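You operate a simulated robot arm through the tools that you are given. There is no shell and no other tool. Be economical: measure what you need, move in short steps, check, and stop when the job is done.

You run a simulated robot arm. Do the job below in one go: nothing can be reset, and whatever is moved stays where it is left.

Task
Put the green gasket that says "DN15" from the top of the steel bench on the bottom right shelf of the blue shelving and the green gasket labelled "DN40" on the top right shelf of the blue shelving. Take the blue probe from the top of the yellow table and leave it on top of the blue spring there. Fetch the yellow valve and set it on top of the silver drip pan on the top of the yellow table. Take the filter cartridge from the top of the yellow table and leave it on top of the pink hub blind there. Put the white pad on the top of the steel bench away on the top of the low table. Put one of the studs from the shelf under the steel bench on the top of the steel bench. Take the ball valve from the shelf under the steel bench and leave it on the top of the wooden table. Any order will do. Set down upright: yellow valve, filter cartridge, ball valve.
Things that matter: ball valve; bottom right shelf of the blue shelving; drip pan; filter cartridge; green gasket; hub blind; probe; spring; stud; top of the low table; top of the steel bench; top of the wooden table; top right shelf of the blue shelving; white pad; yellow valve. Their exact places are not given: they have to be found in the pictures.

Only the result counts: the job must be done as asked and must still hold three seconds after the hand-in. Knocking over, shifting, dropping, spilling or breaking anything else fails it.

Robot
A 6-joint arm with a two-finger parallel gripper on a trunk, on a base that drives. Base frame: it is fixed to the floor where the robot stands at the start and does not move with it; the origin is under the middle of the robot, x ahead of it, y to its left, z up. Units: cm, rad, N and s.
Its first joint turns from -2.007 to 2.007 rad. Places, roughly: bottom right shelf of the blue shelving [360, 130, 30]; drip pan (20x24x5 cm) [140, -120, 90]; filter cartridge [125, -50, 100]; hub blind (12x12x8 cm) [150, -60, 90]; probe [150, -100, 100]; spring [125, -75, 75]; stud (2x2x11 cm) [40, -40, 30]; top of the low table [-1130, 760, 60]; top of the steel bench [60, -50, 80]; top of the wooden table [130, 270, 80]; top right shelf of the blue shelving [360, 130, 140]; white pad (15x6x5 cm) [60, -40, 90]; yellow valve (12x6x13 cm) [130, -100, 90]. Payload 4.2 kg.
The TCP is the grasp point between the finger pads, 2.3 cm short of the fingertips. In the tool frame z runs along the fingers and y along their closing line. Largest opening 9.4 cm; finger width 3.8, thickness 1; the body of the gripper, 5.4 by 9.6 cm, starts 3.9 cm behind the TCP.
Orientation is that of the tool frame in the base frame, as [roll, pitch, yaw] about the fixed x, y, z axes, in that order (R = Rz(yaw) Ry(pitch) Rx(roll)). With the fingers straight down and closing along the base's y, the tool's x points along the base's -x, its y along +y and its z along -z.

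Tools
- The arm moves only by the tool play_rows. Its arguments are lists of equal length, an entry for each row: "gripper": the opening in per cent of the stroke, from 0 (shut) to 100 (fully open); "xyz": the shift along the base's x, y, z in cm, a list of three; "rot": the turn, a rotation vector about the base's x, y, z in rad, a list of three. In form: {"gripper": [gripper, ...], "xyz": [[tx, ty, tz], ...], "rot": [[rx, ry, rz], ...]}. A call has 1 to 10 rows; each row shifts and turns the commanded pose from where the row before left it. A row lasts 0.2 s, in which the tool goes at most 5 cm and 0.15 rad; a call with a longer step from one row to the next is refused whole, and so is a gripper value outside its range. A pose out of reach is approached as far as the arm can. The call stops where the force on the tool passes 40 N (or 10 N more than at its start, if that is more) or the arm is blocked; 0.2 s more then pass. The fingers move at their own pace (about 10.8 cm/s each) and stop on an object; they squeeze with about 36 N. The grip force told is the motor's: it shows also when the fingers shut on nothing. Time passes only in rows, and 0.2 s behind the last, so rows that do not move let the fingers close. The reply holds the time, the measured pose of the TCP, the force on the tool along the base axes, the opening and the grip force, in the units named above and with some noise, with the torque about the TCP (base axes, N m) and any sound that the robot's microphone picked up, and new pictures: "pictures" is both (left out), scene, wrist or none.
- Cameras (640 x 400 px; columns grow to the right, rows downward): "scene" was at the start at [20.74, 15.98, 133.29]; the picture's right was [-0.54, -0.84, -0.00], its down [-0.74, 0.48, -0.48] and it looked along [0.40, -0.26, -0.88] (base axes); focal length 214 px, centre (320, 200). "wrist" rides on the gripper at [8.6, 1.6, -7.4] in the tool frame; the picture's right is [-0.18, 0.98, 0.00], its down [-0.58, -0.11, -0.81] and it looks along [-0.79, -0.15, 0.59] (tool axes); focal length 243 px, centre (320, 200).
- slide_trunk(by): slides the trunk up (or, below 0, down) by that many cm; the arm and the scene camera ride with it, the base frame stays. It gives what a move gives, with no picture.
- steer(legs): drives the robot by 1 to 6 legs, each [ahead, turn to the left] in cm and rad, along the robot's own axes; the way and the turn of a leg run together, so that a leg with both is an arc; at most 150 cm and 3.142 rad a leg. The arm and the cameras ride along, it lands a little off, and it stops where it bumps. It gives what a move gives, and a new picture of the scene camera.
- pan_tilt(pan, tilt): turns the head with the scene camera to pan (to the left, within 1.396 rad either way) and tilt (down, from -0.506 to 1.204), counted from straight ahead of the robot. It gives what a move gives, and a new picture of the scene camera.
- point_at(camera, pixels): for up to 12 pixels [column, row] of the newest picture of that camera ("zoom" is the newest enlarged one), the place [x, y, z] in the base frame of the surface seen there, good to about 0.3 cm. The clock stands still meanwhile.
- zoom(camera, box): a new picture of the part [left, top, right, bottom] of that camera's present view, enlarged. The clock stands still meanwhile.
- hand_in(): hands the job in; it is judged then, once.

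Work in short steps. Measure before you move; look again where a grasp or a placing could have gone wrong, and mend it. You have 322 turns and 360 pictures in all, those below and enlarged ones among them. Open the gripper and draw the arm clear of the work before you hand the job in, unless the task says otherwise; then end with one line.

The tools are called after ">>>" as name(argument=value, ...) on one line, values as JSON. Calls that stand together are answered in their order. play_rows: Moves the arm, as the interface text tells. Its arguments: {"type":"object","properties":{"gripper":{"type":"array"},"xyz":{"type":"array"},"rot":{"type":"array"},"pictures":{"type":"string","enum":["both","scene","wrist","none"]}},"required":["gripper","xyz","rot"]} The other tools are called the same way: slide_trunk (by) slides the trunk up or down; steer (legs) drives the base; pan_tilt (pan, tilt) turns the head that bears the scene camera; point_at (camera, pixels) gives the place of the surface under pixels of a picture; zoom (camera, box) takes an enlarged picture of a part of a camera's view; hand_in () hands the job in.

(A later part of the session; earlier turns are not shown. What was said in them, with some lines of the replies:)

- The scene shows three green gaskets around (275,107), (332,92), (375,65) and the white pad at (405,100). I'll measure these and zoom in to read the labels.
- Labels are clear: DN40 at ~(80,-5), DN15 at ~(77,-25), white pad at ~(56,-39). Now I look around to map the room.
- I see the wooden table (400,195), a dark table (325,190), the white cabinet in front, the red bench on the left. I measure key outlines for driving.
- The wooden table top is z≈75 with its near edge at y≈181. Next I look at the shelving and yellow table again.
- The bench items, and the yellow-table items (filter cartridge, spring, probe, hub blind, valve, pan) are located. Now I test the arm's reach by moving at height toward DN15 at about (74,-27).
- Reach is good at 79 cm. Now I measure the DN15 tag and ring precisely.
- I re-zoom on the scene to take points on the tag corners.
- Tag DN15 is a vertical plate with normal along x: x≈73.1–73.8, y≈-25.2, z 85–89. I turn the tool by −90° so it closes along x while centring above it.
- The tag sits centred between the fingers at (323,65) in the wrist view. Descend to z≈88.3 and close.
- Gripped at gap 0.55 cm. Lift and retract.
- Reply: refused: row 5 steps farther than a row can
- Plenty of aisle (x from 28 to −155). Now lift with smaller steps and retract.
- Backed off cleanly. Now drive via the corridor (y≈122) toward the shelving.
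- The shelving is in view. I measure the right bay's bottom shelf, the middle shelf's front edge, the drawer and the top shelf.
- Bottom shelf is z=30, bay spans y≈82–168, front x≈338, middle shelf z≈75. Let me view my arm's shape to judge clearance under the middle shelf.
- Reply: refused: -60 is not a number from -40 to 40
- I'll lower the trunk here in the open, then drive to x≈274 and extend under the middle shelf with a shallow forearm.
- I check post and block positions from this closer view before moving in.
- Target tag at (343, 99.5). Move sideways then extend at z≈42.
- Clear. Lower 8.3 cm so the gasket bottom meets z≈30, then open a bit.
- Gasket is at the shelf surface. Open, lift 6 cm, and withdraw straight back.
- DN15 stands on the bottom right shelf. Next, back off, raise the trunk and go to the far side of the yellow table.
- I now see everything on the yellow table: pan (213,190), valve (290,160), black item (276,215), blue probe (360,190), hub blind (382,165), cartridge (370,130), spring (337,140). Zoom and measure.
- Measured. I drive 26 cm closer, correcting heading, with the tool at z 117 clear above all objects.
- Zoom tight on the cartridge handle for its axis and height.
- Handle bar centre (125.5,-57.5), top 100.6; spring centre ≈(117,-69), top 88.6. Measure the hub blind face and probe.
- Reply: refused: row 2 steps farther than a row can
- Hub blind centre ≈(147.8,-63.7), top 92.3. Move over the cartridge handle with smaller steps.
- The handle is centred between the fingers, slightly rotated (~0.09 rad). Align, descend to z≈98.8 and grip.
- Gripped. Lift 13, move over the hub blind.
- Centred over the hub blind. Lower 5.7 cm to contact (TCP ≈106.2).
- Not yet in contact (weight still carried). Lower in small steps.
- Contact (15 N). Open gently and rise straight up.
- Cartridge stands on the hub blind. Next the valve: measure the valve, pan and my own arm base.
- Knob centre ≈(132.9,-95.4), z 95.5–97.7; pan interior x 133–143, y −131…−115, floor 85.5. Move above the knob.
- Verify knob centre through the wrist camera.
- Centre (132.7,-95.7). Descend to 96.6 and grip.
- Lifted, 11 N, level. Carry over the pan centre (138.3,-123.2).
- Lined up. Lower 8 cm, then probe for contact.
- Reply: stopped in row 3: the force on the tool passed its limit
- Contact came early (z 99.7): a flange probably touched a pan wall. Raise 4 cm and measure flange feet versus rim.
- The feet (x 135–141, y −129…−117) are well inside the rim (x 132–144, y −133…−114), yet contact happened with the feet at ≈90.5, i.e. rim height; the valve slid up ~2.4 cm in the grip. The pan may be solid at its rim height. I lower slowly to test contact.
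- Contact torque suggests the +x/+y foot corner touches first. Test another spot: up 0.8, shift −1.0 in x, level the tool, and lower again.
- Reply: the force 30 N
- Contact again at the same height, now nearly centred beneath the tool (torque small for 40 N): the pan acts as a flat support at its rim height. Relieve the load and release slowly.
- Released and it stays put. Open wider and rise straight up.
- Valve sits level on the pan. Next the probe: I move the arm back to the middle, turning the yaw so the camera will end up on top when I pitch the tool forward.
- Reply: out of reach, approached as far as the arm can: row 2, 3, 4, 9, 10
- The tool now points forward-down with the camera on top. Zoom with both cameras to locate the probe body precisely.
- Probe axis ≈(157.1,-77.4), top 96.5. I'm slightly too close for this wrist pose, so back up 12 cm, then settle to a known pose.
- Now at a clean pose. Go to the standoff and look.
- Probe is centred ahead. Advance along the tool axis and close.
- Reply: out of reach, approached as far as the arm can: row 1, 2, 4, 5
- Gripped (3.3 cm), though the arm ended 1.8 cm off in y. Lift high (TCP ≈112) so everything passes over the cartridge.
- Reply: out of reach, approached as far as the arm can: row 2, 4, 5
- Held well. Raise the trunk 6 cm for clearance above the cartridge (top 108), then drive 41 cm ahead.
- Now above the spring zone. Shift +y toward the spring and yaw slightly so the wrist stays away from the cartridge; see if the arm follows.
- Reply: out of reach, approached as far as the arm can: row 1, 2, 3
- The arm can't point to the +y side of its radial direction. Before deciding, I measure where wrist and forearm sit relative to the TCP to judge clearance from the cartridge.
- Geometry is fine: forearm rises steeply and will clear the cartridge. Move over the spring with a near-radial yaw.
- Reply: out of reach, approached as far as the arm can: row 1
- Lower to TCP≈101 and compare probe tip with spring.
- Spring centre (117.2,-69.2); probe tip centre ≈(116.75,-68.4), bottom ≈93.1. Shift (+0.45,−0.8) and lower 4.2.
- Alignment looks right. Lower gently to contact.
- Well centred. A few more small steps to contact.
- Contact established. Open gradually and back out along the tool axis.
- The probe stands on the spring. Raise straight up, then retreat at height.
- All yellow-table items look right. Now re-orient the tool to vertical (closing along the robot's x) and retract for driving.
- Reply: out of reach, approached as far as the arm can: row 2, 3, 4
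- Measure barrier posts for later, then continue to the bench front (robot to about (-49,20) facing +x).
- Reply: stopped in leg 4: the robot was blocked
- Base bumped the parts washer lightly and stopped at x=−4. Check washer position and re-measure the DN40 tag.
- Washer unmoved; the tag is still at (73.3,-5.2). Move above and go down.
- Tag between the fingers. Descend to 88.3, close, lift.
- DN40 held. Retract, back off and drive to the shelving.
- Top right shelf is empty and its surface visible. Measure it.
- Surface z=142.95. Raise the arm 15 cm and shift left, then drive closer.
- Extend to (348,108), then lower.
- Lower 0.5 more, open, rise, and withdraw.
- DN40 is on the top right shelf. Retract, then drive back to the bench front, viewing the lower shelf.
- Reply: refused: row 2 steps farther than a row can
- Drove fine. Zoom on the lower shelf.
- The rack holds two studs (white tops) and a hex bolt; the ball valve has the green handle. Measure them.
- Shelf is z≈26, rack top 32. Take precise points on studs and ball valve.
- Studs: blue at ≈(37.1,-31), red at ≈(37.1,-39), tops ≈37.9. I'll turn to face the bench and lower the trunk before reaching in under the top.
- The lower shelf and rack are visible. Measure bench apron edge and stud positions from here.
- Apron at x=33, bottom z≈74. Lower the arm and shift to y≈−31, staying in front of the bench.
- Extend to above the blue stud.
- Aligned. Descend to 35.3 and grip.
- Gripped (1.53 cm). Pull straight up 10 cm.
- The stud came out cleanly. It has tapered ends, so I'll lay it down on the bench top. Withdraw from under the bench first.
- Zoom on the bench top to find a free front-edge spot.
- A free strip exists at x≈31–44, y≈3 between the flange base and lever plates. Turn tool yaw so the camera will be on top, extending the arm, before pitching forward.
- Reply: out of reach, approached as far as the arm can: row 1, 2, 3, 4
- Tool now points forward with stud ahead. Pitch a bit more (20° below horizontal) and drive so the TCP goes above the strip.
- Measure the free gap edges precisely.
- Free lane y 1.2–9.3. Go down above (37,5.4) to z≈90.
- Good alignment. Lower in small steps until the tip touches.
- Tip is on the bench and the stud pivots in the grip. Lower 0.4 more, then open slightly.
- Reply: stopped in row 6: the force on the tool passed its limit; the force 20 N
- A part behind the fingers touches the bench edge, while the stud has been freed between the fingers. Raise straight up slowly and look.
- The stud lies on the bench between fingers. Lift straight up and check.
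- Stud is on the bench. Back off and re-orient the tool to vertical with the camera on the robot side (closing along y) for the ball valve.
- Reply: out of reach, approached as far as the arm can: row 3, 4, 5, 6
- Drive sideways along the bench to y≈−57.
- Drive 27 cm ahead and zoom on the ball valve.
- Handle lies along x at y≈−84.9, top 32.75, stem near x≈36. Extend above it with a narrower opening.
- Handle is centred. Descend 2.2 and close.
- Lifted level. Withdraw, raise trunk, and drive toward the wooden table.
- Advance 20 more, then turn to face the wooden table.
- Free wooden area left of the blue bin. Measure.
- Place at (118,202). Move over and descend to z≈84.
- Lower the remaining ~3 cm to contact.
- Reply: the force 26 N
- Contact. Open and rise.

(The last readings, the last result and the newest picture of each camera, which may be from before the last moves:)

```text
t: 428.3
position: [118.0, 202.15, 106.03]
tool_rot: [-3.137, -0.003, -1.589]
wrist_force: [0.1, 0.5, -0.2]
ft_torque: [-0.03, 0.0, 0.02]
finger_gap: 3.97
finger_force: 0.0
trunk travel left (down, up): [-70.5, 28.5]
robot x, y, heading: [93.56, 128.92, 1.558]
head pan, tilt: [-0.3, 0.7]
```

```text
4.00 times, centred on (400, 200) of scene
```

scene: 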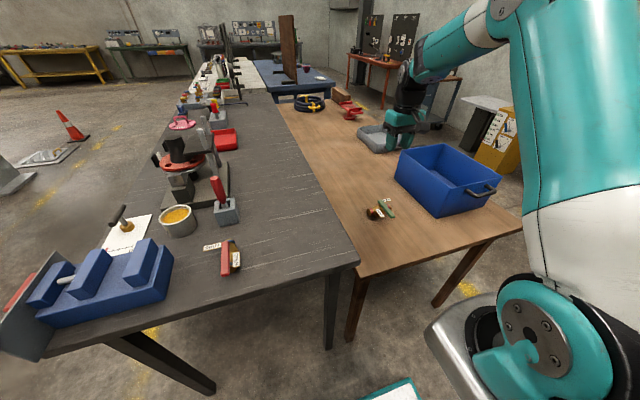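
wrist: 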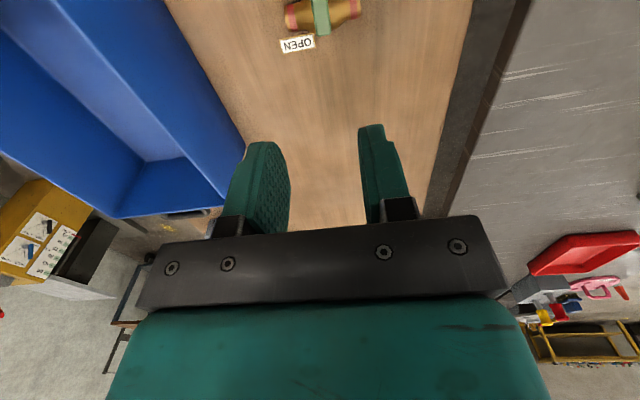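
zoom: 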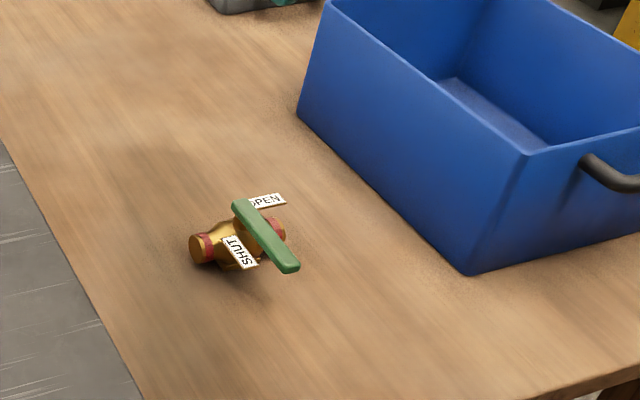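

Ball valve stands upright on the wooden table. Retract, raise, and go back to the bench for the white pad.

>>> play_rows(gripper=[100, 100, 100, 100, 100, 100, 100], xyz=[[0, 0, 4.5], [0, 0, 4.5], [0, -4.5, 1], [0, -4.5, 0], [0, -4.5, 0], [0, -4.5, 0], [0, -4, 0]], rot=[[0, 0, 0], [0, 0, 0], [0, 0, 0], [0, 0, 0], [0, 0, 0], [0, 0, 0], [0, 0, 0]], pictures="none")

>>> steer(legs=[[0, -1.558], [-150, 0], [-14, 0], [0, -1.571], [144, 0], [0, 1.571]])

```text
t: 429.9
position: [117.87, 180.0, 116.29]
tool_rot: [-3.136, -0.002, -1.585]
wrist_force: [0.3, 0.3, -0.4]
ft_torque: [0.0, -0.02, 0.01]
finger_gap: 9.4
finger_force: 0.1
trunk travel left (down, up): [-70.5, 28.5]
robot x, y, heading: [93.41, 128.76, 1.555]
head pan, tilt: [-0.3, 0.7]
```

```text
t: 456.7
position: [-25.22, -38.04, 116.15]
tool_rot: [-3.137, -0.001, 3.096]
wrist_force: [0.1, -0.6, 0.1]
ft_torque: [0.0, 0.03, 0.01]
finger_gap: 9.42
finger_force: 0.1
trunk travel left (down, up): [-70.5, 28.5]
robot x, y, heading: [-75.46, -12.11, -0.044]
head pan, tilt: [-0.3, 0.7]
```

scene: 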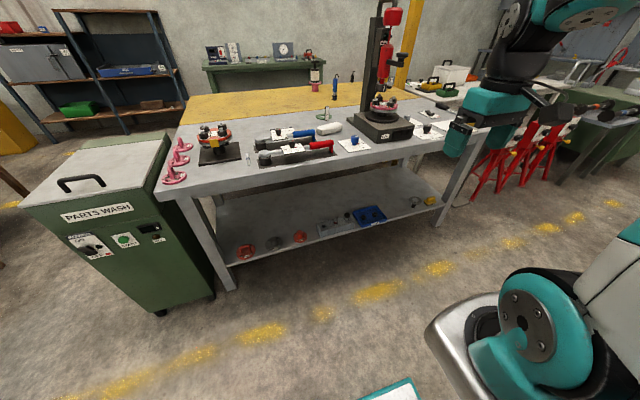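

Drive up to the bench and turn the tool toward the pad orientation.

>>> steer(legs=[[62, 0.044]])

>>> play_rows(gripper=[100, 100, 100, 100, 100, 100, 100, 100, 100, 100], xyz=[[0, 0, 0], [0, 0, 0], [0, 0, 0], [0, 0, 0], [0, 0, 0], [0, 0, 0], [0, 0, 0], [0, 0, 0], [0, 0, 0], [0, 0, 0]], rot=[[0, 0, -0.14], [0, 0, -0.14], [0, 0, -0.14], [0, 0, -0.14], [0, 0, -0.14], [0, 0, -0.14], [0, 0, -0.14], [0, 0, -0.14], [0, 0, -0.14], [0, 0, -0.14]], pictures="none")

>>> zoom(camera="scene", box=[280, 140, 440, 240])

```text
t: 460.2
position: [39.39, -37.7, 116.25]
tool_rot: [-3.136, -0.003, 3.132]
wrist_force: [0.5, 0.2, -0.1]
ft_torque: [0.0, -0.02, 0.02]
finger_gap: 9.4
finger_force: 0.0
trunk travel left (down, up): [-70.5, 28.5]
robot x, y, heading: [-11.73, -13.64, -0.009]
head pan, tilt: [-0.3, 0.7]
```

scene: 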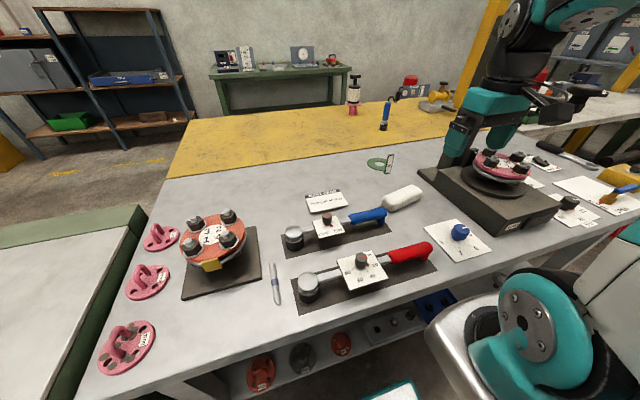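

```text
t: 462.4
position: [39.23, -37.73, 116.26]
tool_rot: [-3.136, -0.003, 1.732]
wrist_force: [0.8, 0.2, 0.2]
ft_torque: [0.01, -0.01, 0.0]
finger_gap: 9.4
finger_force: 0.1
trunk travel left (down, up): [-70.5, 28.5]
robot x, y, heading: [-12.08, -13.87, -0.009]
head pan, tilt: [-0.3, 0.7]
```

```text
4.00 times, centred on (360, 190) of scene
```

zoom: 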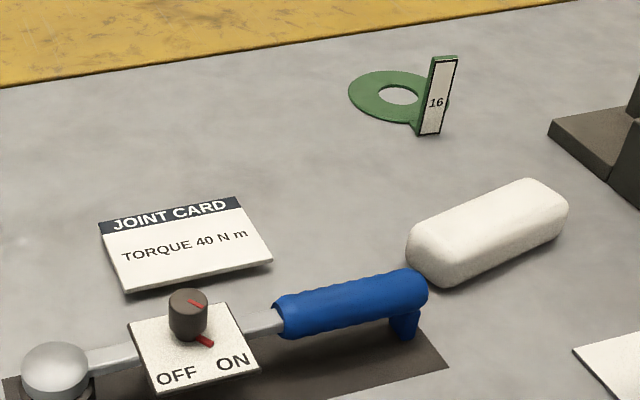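

>>> point_at(camera="zoom", pixels=[[415, 228], [525, 183], [440, 250], [555, 200], [485, 215], [440, 280], [560, 230], [500, 262], [425, 295], [410, 340], [445, 365], [470, 205]])

```text
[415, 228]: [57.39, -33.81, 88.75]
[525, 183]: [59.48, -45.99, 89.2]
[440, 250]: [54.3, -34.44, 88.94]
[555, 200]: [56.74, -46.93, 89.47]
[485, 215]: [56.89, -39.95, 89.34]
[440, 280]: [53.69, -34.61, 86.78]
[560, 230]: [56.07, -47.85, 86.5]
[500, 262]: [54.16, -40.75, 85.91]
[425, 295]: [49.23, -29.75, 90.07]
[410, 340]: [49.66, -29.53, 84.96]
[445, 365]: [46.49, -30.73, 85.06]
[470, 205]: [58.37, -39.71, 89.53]
```

Pad centre ≈(57.1,-40.5), top 89.5, long axis 0.17 rad off y; tool yaw 1.732 matches. Move over and descend.

>>> play_rows(gripper=[100, 100, 100, 100, 100, 100, 100, 100, 100], xyz=[[4.45, -0.7, 0], [4.45, -0.7, 0], [4.45, -0.7, 0], [4.45, -0.7, 0], [0, 0, -4.5], [0, 0, -4.5], [0, 0, -4.5], [0, 0, -4.5], [0, 0, 0]], rot=[[0, 0, 0], [0, 0, 0], [0, 0, 0], [0, 0, 0], [0, 0, 0], [0, 0, 0], [0, 0, 0], [0, 0, 0], [0, 0, 0]])

```text
t: 464.4
position: [57.08, -40.8, 98.25]
tool_rot: [-3.134, -0.002, 1.733]
wrist_force: [0.2, 0.1, 0.2]
ft_torque: [0.01, -0.03, 0.02]
finger_gap: 9.42
finger_force: 0.0
trunk travel left (down, up): [-70.5, 28.5]
robot x, y, heading: [-12.12, -13.48, -0.006]
head pan, tilt: [-0.3, 0.7]
```

scene: 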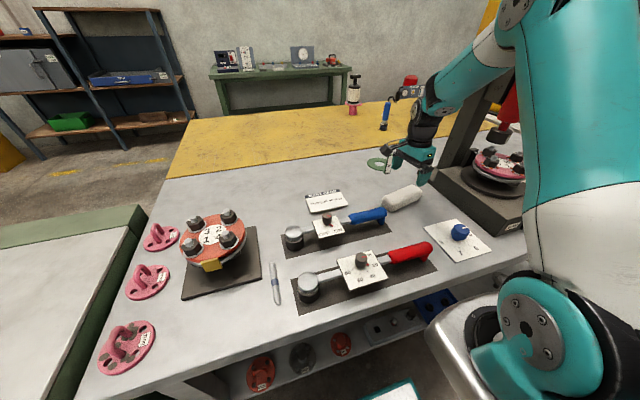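
wrist: 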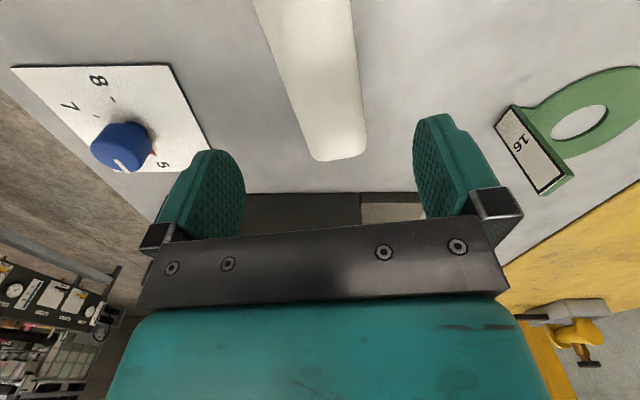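

Aligned. Descend to 88 and grip, then lift.

>>> play_rows(gripper=[100, 100, 100, 100, 0, 0, 0, 0], xyz=[[0, 0, -4], [0, 0, -4], [0, 0, -2.2], [0, 0, 0], [0, 0, 0], [0, 0, 0], [0, 0, 0], [0, 0, 0]], rot=[[0, 0, 0], [0, 0, 0], [0, 0, 0], [0, 0, 0], [0, 0, 0], [0, 0, 0], [0, 0, 0], [0, 0, 0]], pictures="wrist")

>>> play_rows(gripper=[0, 0, 0, 0, 0, 0, 0, 0], xyz=[[0, 0, 2], [0, 0, 4], [0, 0, 4.5], [0, 0, 4.5], [0, 0, 4.5], [0, 0, 4.5], [0, 0, 4], [0, 0, 0]], rot=[[0, 0, 0], [0, 0, 0], [0, 0, 0], [0, 0, 0], [0, 0, 0], [0, 0, 0], [0, 0, 0], [0, 0, 0]])

```text
t: 466.2
position: [57.17, -40.26, 88.03]
tool_rot: [-3.136, -0.001, 1.734]
wrist_force: [0.4, 0.1, -0.2]
ft_torque: [-0.02, -0.01, -0.01]
finger_gap: 5.44
finger_force: 35.9
trunk travel left (down, up): [-70.5, 28.5]
robot x, y, heading: [-11.7, -13.87, -0.003]
head pan, tilt: [-0.3, 0.7]
```

wrist: 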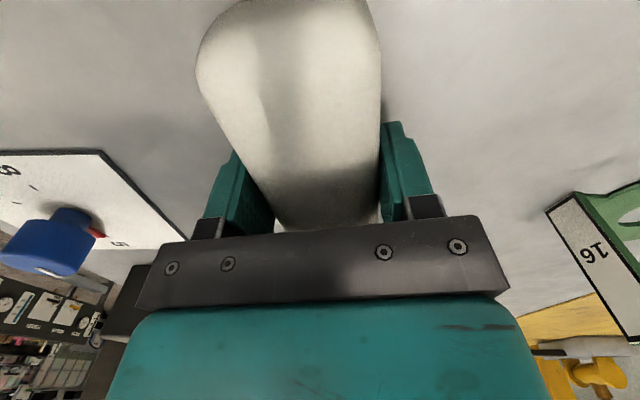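

```text
t: 468.0
position: [57.3, -40.33, 116.36]
tool_rot: [-3.137, -0.001, 1.732]
wrist_force: [0.7, -1.0, -1.0]
ft_torque: [0.01, 0.01, 0.02]
finger_gap: 5.49
finger_force: 36.0
trunk travel left (down, up): [-70.5, 28.5]
robot x, y, heading: [-11.95, -13.8, -0.005]
head pan, tilt: [-0.3, 0.7]
```

scene: 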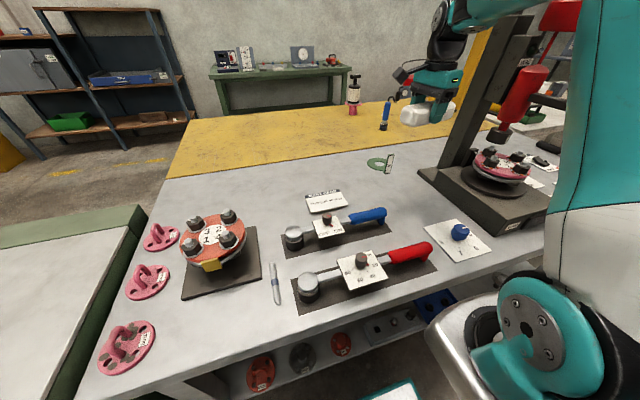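
wrist: 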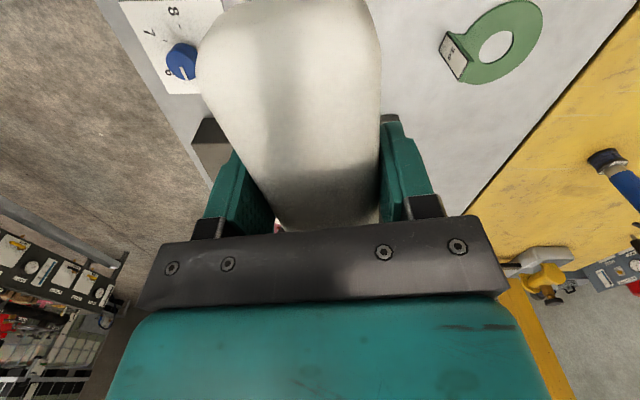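

Pad held. Retract, back off, drive into the aisle, and look for the low table route.

>>> play_rows(gripper=[0, 0, 0, 0, 0], xyz=[[-4, 0, 0], [-4, 0, 0], [-4, 0, 0], [-4, 0, 0], [-2, 0, 0]], rot=[[0, 0, 0], [0, 0, 0], [0, 0, 0], [0, 0, 0], [0, 0, 0]], pictures="none")

>>> steer(legs=[[-50, 0], [0, 1.571], [140, 0]])

>>> pan_tilt(pan=0.4, tilt=0.2)

>>> pan_tilt(pan=1.2, tilt=0.2)

```text
t: 469.2
position: [39.12, -40.57, 115.87]
tool_rot: [-3.137, -0.003, 1.735]
wrist_force: [0.2, 0.0, -0.4]
ft_torque: [0.02, 0.01, -0.03]
finger_gap: 5.44
finger_force: 36.1
trunk travel left (down, up): [-70.5, 28.5]
robot x, y, heading: [-12.05, -13.91, -0.012]
head pan, tilt: [-0.3, 0.7]
```

```text
t: 482.5
position: [-37.12, 176.01, 115.96]
tool_rot: [-3.137, -0.001, -2.961]
wrist_force: [-0.3, 0.4, -0.8]
ft_torque: [0.02, 0.02, -0.01]
finger_gap: 5.45
finger_force: 36.2
trunk travel left (down, up): [-70.5, 28.5]
robot x, y, heading: [-62.76, 124.62, 1.579]
head pan, tilt: [-0.3, 0.7]
```

scene: 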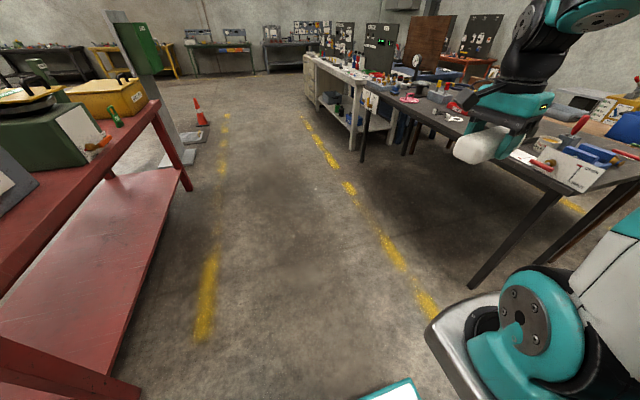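

```text
t: 483.6
position: [-37.22, 176.05, 115.88]
tool_rot: [-3.136, -0.002, -2.963]
wrist_force: [-0.5, 0.3, -0.1]
ft_torque: [-0.01, 0.03, 0.03]
finger_gap: 5.47
finger_force: 36.0
trunk travel left (down, up): [-70.5, 28.5]
robot x, y, heading: [-62.69, 124.54, 1.575]
head pan, tilt: [0.4, 0.201]
```

scene: 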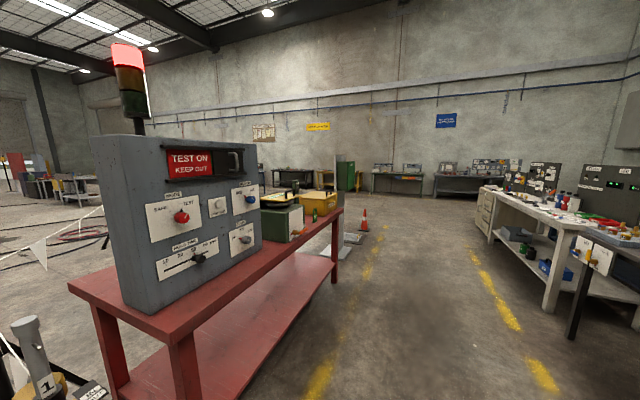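

```text
t: 484.7
position: [-37.27, 176.04, 116.16]
tool_rot: [-3.136, -0.001, -2.962]
wrist_force: [0.5, 0.7, -0.9]
ft_torque: [-0.01, 0.04, 0.0]
finger_gap: 5.44
finger_force: 35.8
trunk travel left (down, up): [-70.5, 28.5]
robot x, y, heading: [-62.9, 124.13, 1.583]
head pan, tilt: [1.201, 0.201]
```

scene: 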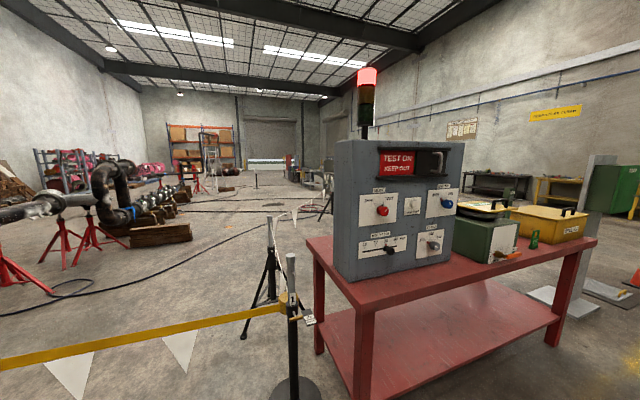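

I'll drive further along the aisle past the red bench, then look left.

>>> steer(legs=[[145, 0], [145, 0]])

>>> pan_tilt(pan=0.8, tilt=0.2)

>>> point_at(camera="scene", pixels=[[320, 300], [200, 300], [100, 300], [320, 220], [200, 220], [100, 220], [30, 240]])

```text
t: 498.8
position: [-35.15, 467.43, 115.96]
tool_rot: [-3.137, -0.001, -2.978]
wrist_force: [0.0, -0.4, -0.8]
ft_torque: [-0.01, 0.0, -0.01]
finger_gap: 5.47
finger_force: 36.0
trunk travel left (down, up): [-70.5, 28.5]
robot x, y, heading: [-61.38, 416.32, 1.565]
head pan, tilt: [1.201, 0.201]
```

scene: 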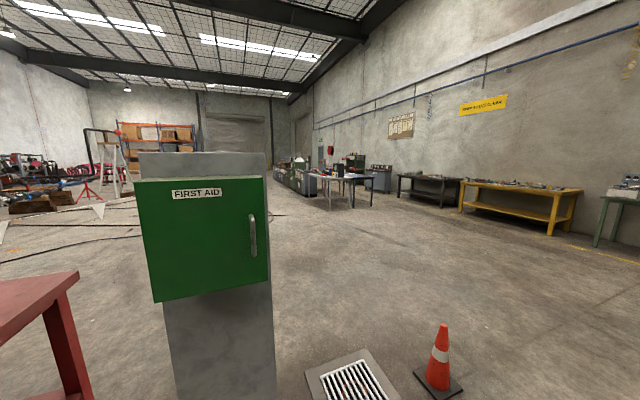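

```text
t: 499.6
position: [-35.16, 467.46, 115.93]
tool_rot: [-3.135, -0.002, -2.977]
wrist_force: [-0.8, -0.6, -1.4]
ft_torque: [0.0, 0.01, 0.01]
finger_gap: 5.45
finger_force: 36.6
trunk travel left (down, up): [-70.5, 28.5]
robot x, y, heading: [-61.29, 416.17, 1.569]
head pan, tilt: [0.799, 0.201]
```

scene: 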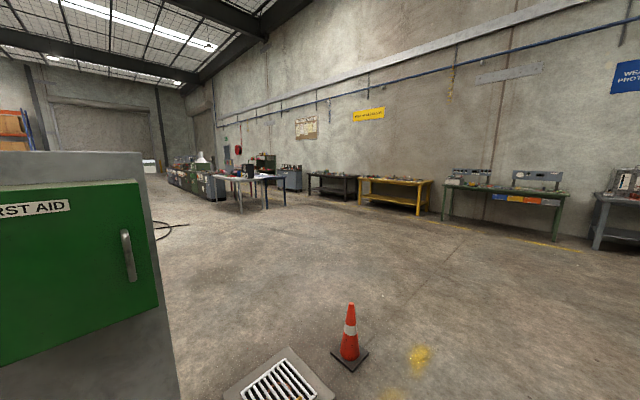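

```text
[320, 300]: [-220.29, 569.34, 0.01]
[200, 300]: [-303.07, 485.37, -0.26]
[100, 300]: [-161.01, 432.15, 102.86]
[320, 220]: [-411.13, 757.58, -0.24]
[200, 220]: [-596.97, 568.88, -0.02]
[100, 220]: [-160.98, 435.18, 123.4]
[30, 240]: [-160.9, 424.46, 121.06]
```

Point at the cone and tables in the distance.

>>> point_at(camera="scene", pixels=[[350, 358], [240, 205], [282, 200], [230, 177], [205, 175], [333, 195], [415, 210], [158, 172], [270, 180]])

>>> zoom(camera="scene", box=[140, 140, 300, 220])

```text
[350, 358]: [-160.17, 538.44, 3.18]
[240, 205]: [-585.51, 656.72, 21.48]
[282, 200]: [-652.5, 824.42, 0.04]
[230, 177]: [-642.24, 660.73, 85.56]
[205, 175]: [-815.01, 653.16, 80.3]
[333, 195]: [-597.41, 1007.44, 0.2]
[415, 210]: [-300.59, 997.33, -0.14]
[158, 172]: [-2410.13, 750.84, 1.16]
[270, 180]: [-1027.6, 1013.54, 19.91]
```

```text
4.00 times, centred on (220, 180) of scene
```

zoom: 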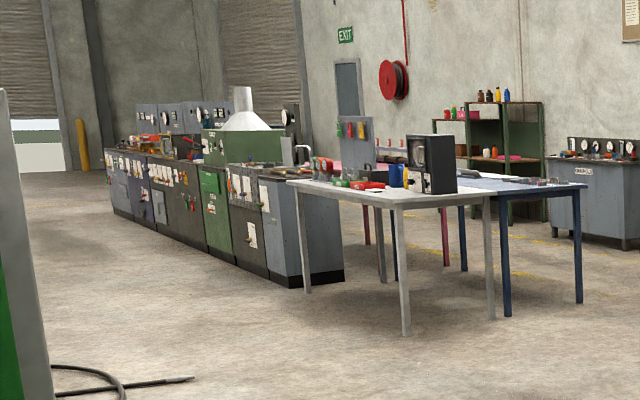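

The row of cabinets lies at y≈650–700, x≈−680…−1200; the low table is probably north of it. Drive north past the cone, then northwest.

>>> steer(legs=[[145, 0], [60, 0], [0, 0.98], [150, 0], [150, 0], [120, 0]])

>>> pan_tilt(pan=0.3, tilt=0.25)

```text
t: 532.2
position: [-429.82, 917.37, 116.12]
tool_rot: [-3.136, -0.002, -2.013]
wrist_force: [-0.3, -0.2, -1.7]
ft_torque: [-0.03, -0.01, 0.01]
finger_gap: 5.46
finger_force: 35.7
trunk travel left (down, up): [-70.5, 28.5]
robot x, y, heading: [-403.3, 866.49, 2.528]
head pan, tilt: [0.799, 0.201]
```

scene: 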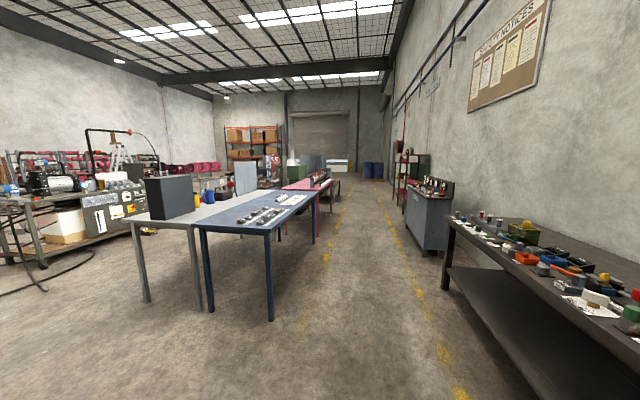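

```text
t: 533.2
position: [-429.87, 917.4, 115.97]
tool_rot: [-3.137, -0.001, -2.013]
wrist_force: [0.0, -0.4, -0.5]
ft_torque: [0.0, 0.0, -0.03]
finger_gap: 5.46
finger_force: 36.5
trunk travel left (down, up): [-70.5, 28.5]
robot x, y, heading: [-403.06, 866.72, 2.531]
head pan, tilt: [0.3, 0.25]
```

scene: 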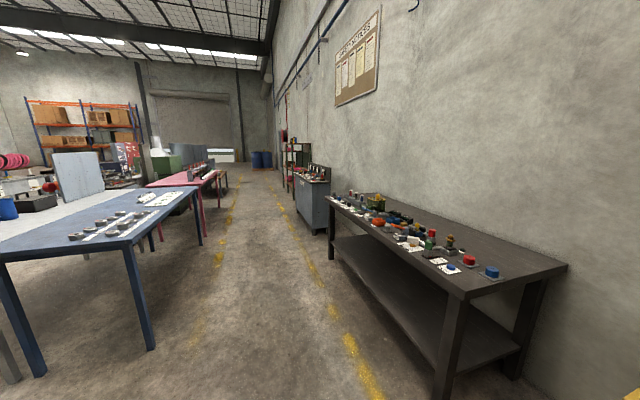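

Corridor visible between the blue/red tables and the wall benches. Measure its sides and zoom ahead.

>>> point_at(camera="scene", pixels=[[155, 348], [200, 243], [310, 233], [225, 200], [235, 165], [265, 160], [330, 285], [215, 260], [280, 215]])

>>> zoom(camera="scene", box=[130, 130, 310, 240])

```text
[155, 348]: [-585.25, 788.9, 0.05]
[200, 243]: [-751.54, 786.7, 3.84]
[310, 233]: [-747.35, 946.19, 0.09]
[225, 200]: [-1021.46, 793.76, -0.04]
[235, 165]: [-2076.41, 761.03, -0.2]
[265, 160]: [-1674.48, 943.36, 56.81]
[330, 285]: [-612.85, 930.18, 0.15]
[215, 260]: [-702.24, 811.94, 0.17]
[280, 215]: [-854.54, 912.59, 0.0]
```

```text
3.56 times, centred on (220, 185) of scene
```

zoom: 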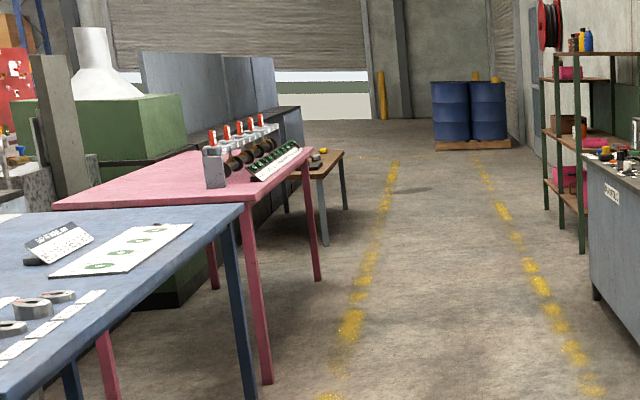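

The low wooden table appears just past the pink table. Turn to −x and drive along y≈866.

>>> steer(legs=[[0, 0.612], [150, 0], [150, 0], [150, 0]])

>>> pan_tilt(pan=0.5, tilt=0.4)

```text
t: 556.4
position: [-905.9, 885.34, 115.94]
tool_rot: [-3.137, -0.003, -1.377]
wrist_force: [0.1, -0.5, -1.4]
ft_torque: [-0.04, 0.01, -0.01]
finger_gap: 5.45
finger_force: 36.3
trunk travel left (down, up): [-70.5, 28.5]
robot x, y, heading: [-854.09, 860.07, -3.119]
head pan, tilt: [0.3, 0.25]
```

scene: 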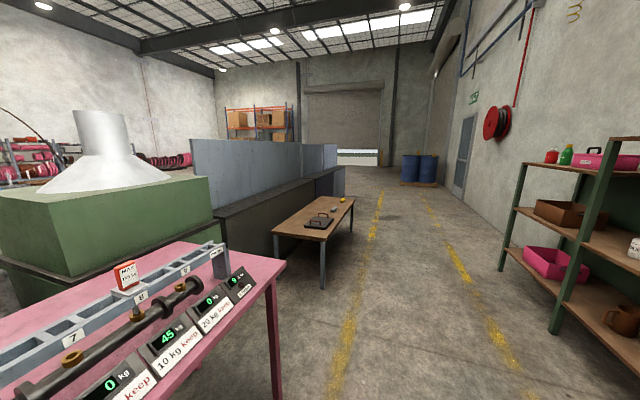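

```text
t: 557.1
position: [-906.0, 885.36, 115.96]
tool_rot: [-3.137, -0.002, -1.38]
wrist_force: [-0.6, 0.0, -0.3]
ft_torque: [-0.01, -0.06, 0.01]
finger_gap: 5.47
finger_force: 36.2
trunk travel left (down, up): [-70.5, 28.5]
robot x, y, heading: [-854.3, 860.19, -3.118]
head pan, tilt: [0.499, 0.4]
```

scene: 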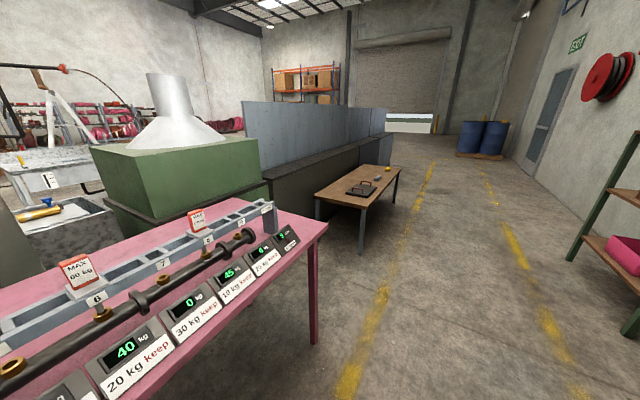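

>>> zoom(camera="scene", box=[300, 150, 420, 230])

>>> point_at(camera="zoom", pixels=[[85, 240], [320, 270], [410, 90], [530, 80], [440, 150], [390, 180], [300, 200], [470, 110], [350, 230], [430, 200], [330, 380]])

```text
5.00 times, centred on (360, 190) of scene
```

zoom: 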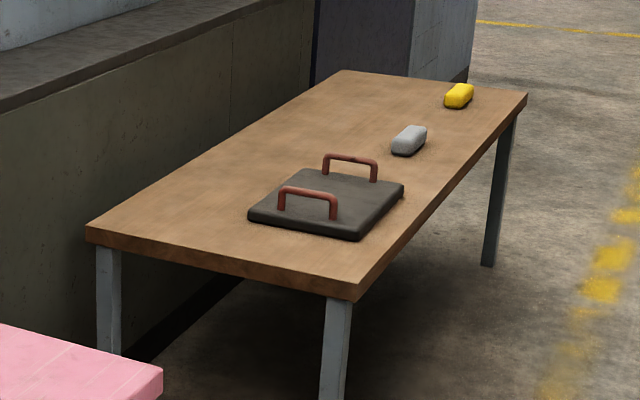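

```text
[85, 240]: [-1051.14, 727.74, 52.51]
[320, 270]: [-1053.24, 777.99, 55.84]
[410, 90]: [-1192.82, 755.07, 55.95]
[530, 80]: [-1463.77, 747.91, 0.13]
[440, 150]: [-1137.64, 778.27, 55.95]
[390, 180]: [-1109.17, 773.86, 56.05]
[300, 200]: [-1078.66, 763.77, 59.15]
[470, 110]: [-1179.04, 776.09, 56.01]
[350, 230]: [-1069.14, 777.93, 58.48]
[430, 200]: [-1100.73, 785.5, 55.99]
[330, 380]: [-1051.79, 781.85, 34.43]
```

Low table top z≈56, free space between the grey and yellow items. Drive alongside and turn to face it.

>>> steer(legs=[[135, 0], [128, 0], [0, 1.548]])

>>> pan_tilt(pan=-0.2, tilt=0.75)

```text
t: 573.6
position: [-1144.19, 805.89, 116.06]
tool_rot: [-3.135, -0.001, 0.141]
wrist_force: [0.1, 0.2, -0.6]
ft_torque: [-0.02, 0.02, 0.0]
finger_gap: 5.45
finger_force: 35.1
trunk travel left (down, up): [-70.5, 28.5]
robot x, y, heading: [-1116.5, 856.5, -1.599]
head pan, tilt: [0.499, 0.4]
```

scene: 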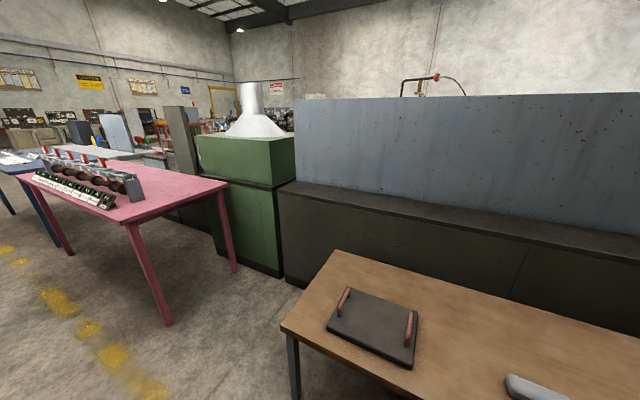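

```text
t: 574.7
position: [-1144.27, 805.87, 115.95]
tool_rot: [-3.138, -0.002, 0.142]
wrist_force: [0.7, 0.5, 0.0]
ft_torque: [0.0, 0.01, 0.0]
finger_gap: 5.44
finger_force: 35.8
trunk travel left (down, up): [-70.5, 28.5]
robot x, y, heading: [-1116.4, 856.62, -1.6]
head pan, tilt: [-0.201, 0.75]
```

scene: 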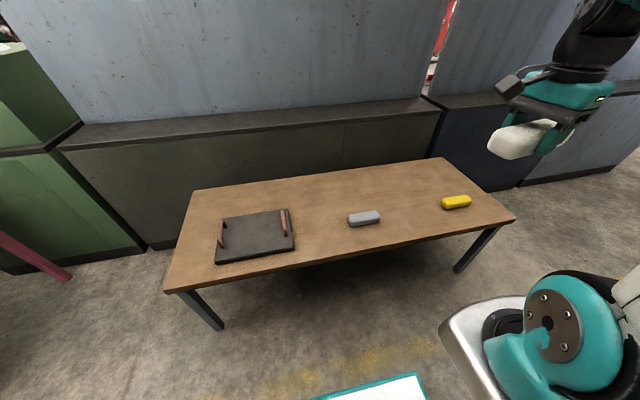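

>>> point_at(camera="scene", pixels=[[348, 220], [380, 217], [443, 205], [470, 200], [410, 210], [410, 225], [410, 190], [430, 160], [510, 220], [400, 240], [380, 180]])

```text
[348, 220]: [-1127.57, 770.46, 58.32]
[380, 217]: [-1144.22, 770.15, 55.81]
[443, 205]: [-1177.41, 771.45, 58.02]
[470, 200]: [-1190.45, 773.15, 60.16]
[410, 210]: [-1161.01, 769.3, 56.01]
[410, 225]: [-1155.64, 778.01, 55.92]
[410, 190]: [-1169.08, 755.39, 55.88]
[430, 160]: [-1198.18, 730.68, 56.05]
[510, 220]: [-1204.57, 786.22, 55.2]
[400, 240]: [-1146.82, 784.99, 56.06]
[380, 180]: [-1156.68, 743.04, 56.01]
```

Target (-1155,756), clear of the grey and yellow items. Drive 27 cm closer and lower the trunk.

>>> steer(legs=[[27, 0.028]])

>>> slide_trunk(by=-40)

>>> play_rows(gripper=[0, 0, 0, 0, 0, 0, 0], xyz=[[-1.8, -3.8, 0], [-1.8, -3.8, 0], [-1.8, -3.8, 0], [-1.8, -3.8, 0], [-1.8, -3.8, 0], [-1.8, -3.8, 0], [0, 0, 0]], rot=[[0, 0, 0], [0, 0, 0], [0, 0, 0], [0, 0, 0], [0, 0, 0], [0, 0, 0], [0, 0, 0]])

```text
t: 576.6
position: [-1142.88, 778.2, 115.93]
tool_rot: [-3.135, -0.001, 0.175]
wrist_force: [-0.2, -0.6, -0.5]
ft_torque: [-0.03, -0.01, -0.01]
finger_gap: 5.45
finger_force: 35.6
trunk travel left (down, up): [-70.5, 28.5]
robot x, y, heading: [-1116.52, 829.43, -1.565]
head pan, tilt: [-0.201, 0.75]
```

scene: 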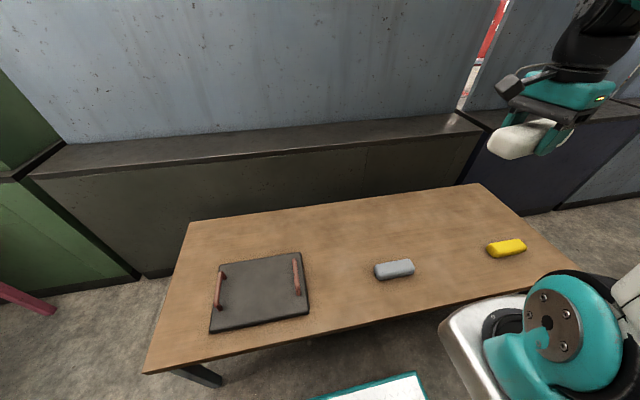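

```text
t: 580.4
position: [-1142.79, 778.2, 76.01]
tool_rot: [-3.136, -0.002, 0.174]
wrist_force: [-0.3, -1.1, -1.6]
ft_torque: [0.0, -0.01, -0.02]
finger_gap: 5.47
finger_force: 35.8
trunk travel left (down, up): [-30.5, 68.5]
robot x, y, heading: [-1116.88, 829.98, -1.57]
head pan, tilt: [-0.201, 0.75]
```

```text
t: 582.0
position: [-1153.7, 755.53, 75.9]
tool_rot: [-3.135, -0.003, 0.172]
wrist_force: [0.9, 0.1, -1.2]
ft_torque: [0.0, 0.0, -0.02]
finger_gap: 5.45
finger_force: 36.0
trunk travel left (down, up): [-30.5, 68.5]
robot x, y, heading: [-1116.51, 829.52, -1.564]
head pan, tilt: [-0.201, 0.75]
```

scene: 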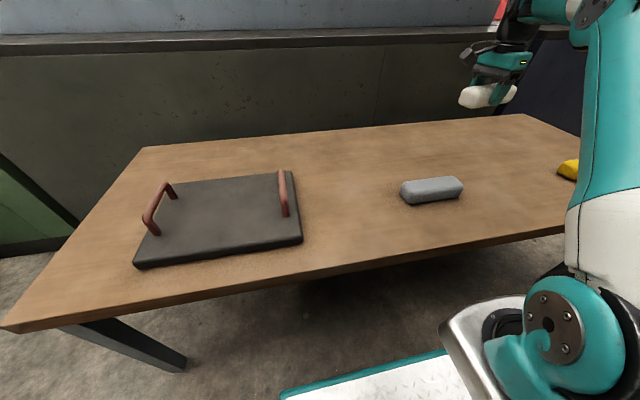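
wrist: 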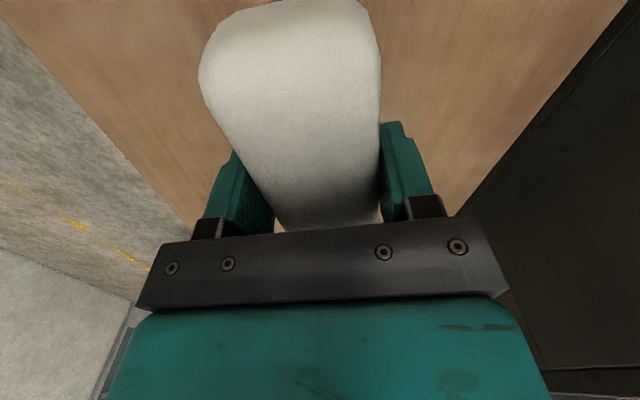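

Over the free area. Lower to ~59.9, then contact.

>>> play_rows(gripper=[0, 0, 0, 0, 0, 0], xyz=[[0, 0, -4.5], [0, 0, -4.5], [0, 0, -4], [0, 0, -2], [0, 0, -1], [0, 0, 0]], rot=[[0, 0, 0], [0, 0, 0], [0, 0, 0], [0, 0, 0], [0, 0, 0], [0, 0, 0]], pictures="none")

>>> pan_tilt(pan=-0.6, tilt=0.5)

>>> play_rows(gripper=[0, 0, 0], xyz=[[0, 0, -0.5], [0, 0, -0.2], [0, 0, 0]], rot=[[0, 0, 0], [0, 0, 0], [0, 0, 0]], pictures="none")

```text
t: 583.4
position: [-1153.64, 755.5, 59.79]
tool_rot: [-3.134, -0.002, 0.175]
wrist_force: [-0.1, -0.3, -0.5]
ft_torque: [-0.03, -0.01, 0.0]
finger_gap: 5.46
finger_force: 36.0
trunk travel left (down, up): [-30.5, 68.5]
robot x, y, heading: [-1116.88, 829.68, -1.571]
head pan, tilt: [-0.201, 0.75]
```

```text
t: 584.3
position: [-1153.49, 755.54, 59.95]
tool_rot: [-3.136, -0.001, 0.174]
wrist_force: [-0.3, 0.1, -1.1]
ft_torque: [-0.02, -0.02, -0.01]
finger_gap: 5.46
finger_force: 36.3
trunk travel left (down, up): [-30.5, 68.5]
robot x, y, heading: [-1116.67, 829.78, -1.569]
head pan, tilt: [-0.6, 0.499]
```

scene: 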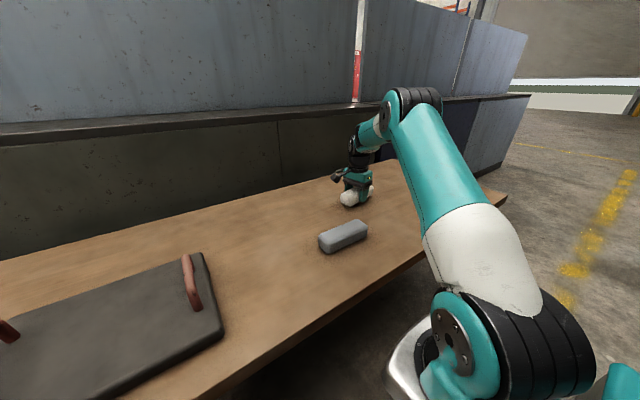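

```text
t: 585.1
position: [-1153.6, 755.36, 59.29]
tool_rot: [-3.138, -0.002, 0.175]
wrist_force: [0.1, -0.3, -1.7]
ft_torque: [0.02, 0.0, -0.04]
finger_gap: 5.46
finger_force: 35.8
trunk travel left (down, up): [-30.5, 68.5]
robot x, y, heading: [-1116.48, 829.82, -1.57]
head pan, tilt: [-0.6, 0.499]
```

Lower 0.2 more, then open and rise.

>>> play_rows(gripper=[0, 0, 70, 90, 100, 100, 100, 100, 100, 100], xyz=[[0, 0, -0.2], [0, 0, 0], [0, 0, 0], [0, 0, 0], [0, 0, 0], [0, 0, 2], [0, 0, 4], [0, 0, 4.5], [0, 0, 4.5], [0, 0, 4.5]], rot=[[0, 0, 0], [0, 0, 0], [0, 0, 0], [0, 0, 0], [0, 0, 0], [0, 0, 0], [0, 0, 0], [0, 0, 0], [0, 0, 0], [0, 0, 0]])

```text
t: 587.3
position: [-1153.57, 755.6, 78.53]
tool_rot: [-3.136, -0.003, 0.174]
wrist_force: [0.4, 0.1, -0.2]
ft_torque: [-0.01, 0.02, -0.01]
finger_gap: 9.38
finger_force: 0.0
trunk travel left (down, up): [-30.5, 68.5]
robot x, y, heading: [-1116.75, 829.93, -1.566]
head pan, tilt: [-0.6, 0.499]
```

scene: 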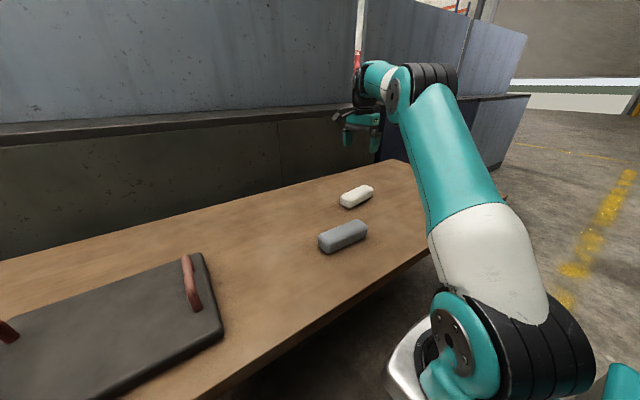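
wrist: 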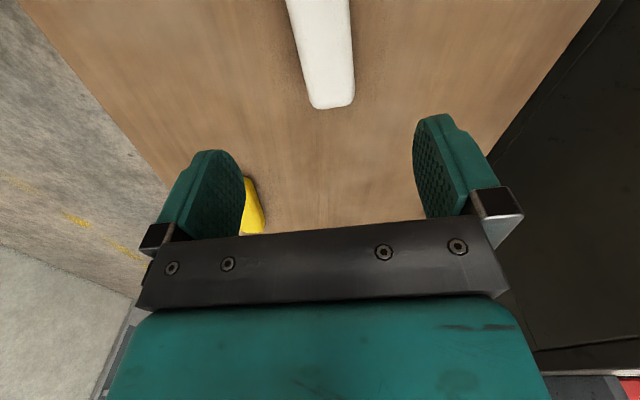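

The white pad rests on the low table. Draw the arm clear.

>>> play_rows(gripper=[100, 100, 100, 100, 100, 100], xyz=[[0, 0, 4.5], [0, 0, 4.5], [0, 4.5, 0], [0, 4.5, 0], [0, 4.5, 0], [0, 4.5, 0]], rot=[[0, 0, 0], [0, 0, 0], [0, 0, 0], [0, 0, 0], [0, 0, 0], [0, 0, 0]], pictures="none")

>>> steer(legs=[[-25, 0]])

```text
t: 588.7
position: [-1153.17, 774.26, 87.1]
tool_rot: [-3.138, -0.001, 0.174]
wrist_force: [-0.4, -0.2, -0.5]
ft_torque: [0.04, -0.03, 0.0]
finger_gap: 9.38
finger_force: 0.1
out of reach, approached as far as the arm can: row 2
trunk travel left (down, up): [-30.5, 68.5]
robot x, y, heading: [-1116.88, 829.35, -1.57]
head pan, tilt: [-0.6, 0.499]
```

```text
t: 590.5
position: [-1153.22, 798.84, 87.21]
tool_rot: [-3.136, -0.001, 0.176]
wrist_force: [-0.1, 0.3, 1.2]
ft_torque: [0.0, -0.02, -0.02]
finger_gap: 9.38
finger_force: 0.0
trunk travel left (down, up): [-30.5, 68.5]
robot x, y, heading: [-1116.95, 854.65, -1.567]
head pan, tilt: [-0.6, 0.499]
```

scene: 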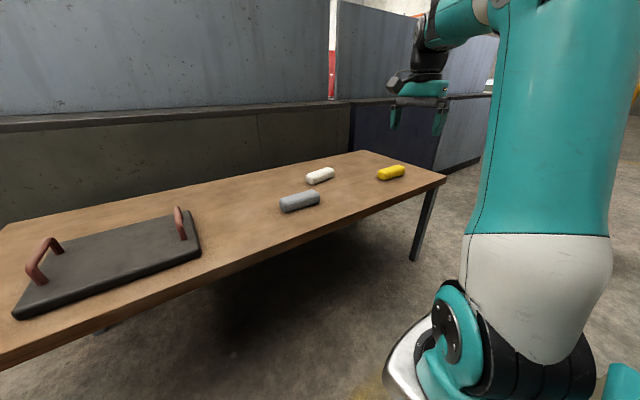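

All placements are done, the gripper is open and the arm is clear; handing in.

>>> hand_in()

```text
The job is handed in.
```

All eight items are placed as asked and the job is handed in. Two things could count against it: the robot base lightly bumped the parts washer, which did not appear to move, and the yellow valve rests at rim height on the drip pan rather than down inside it.
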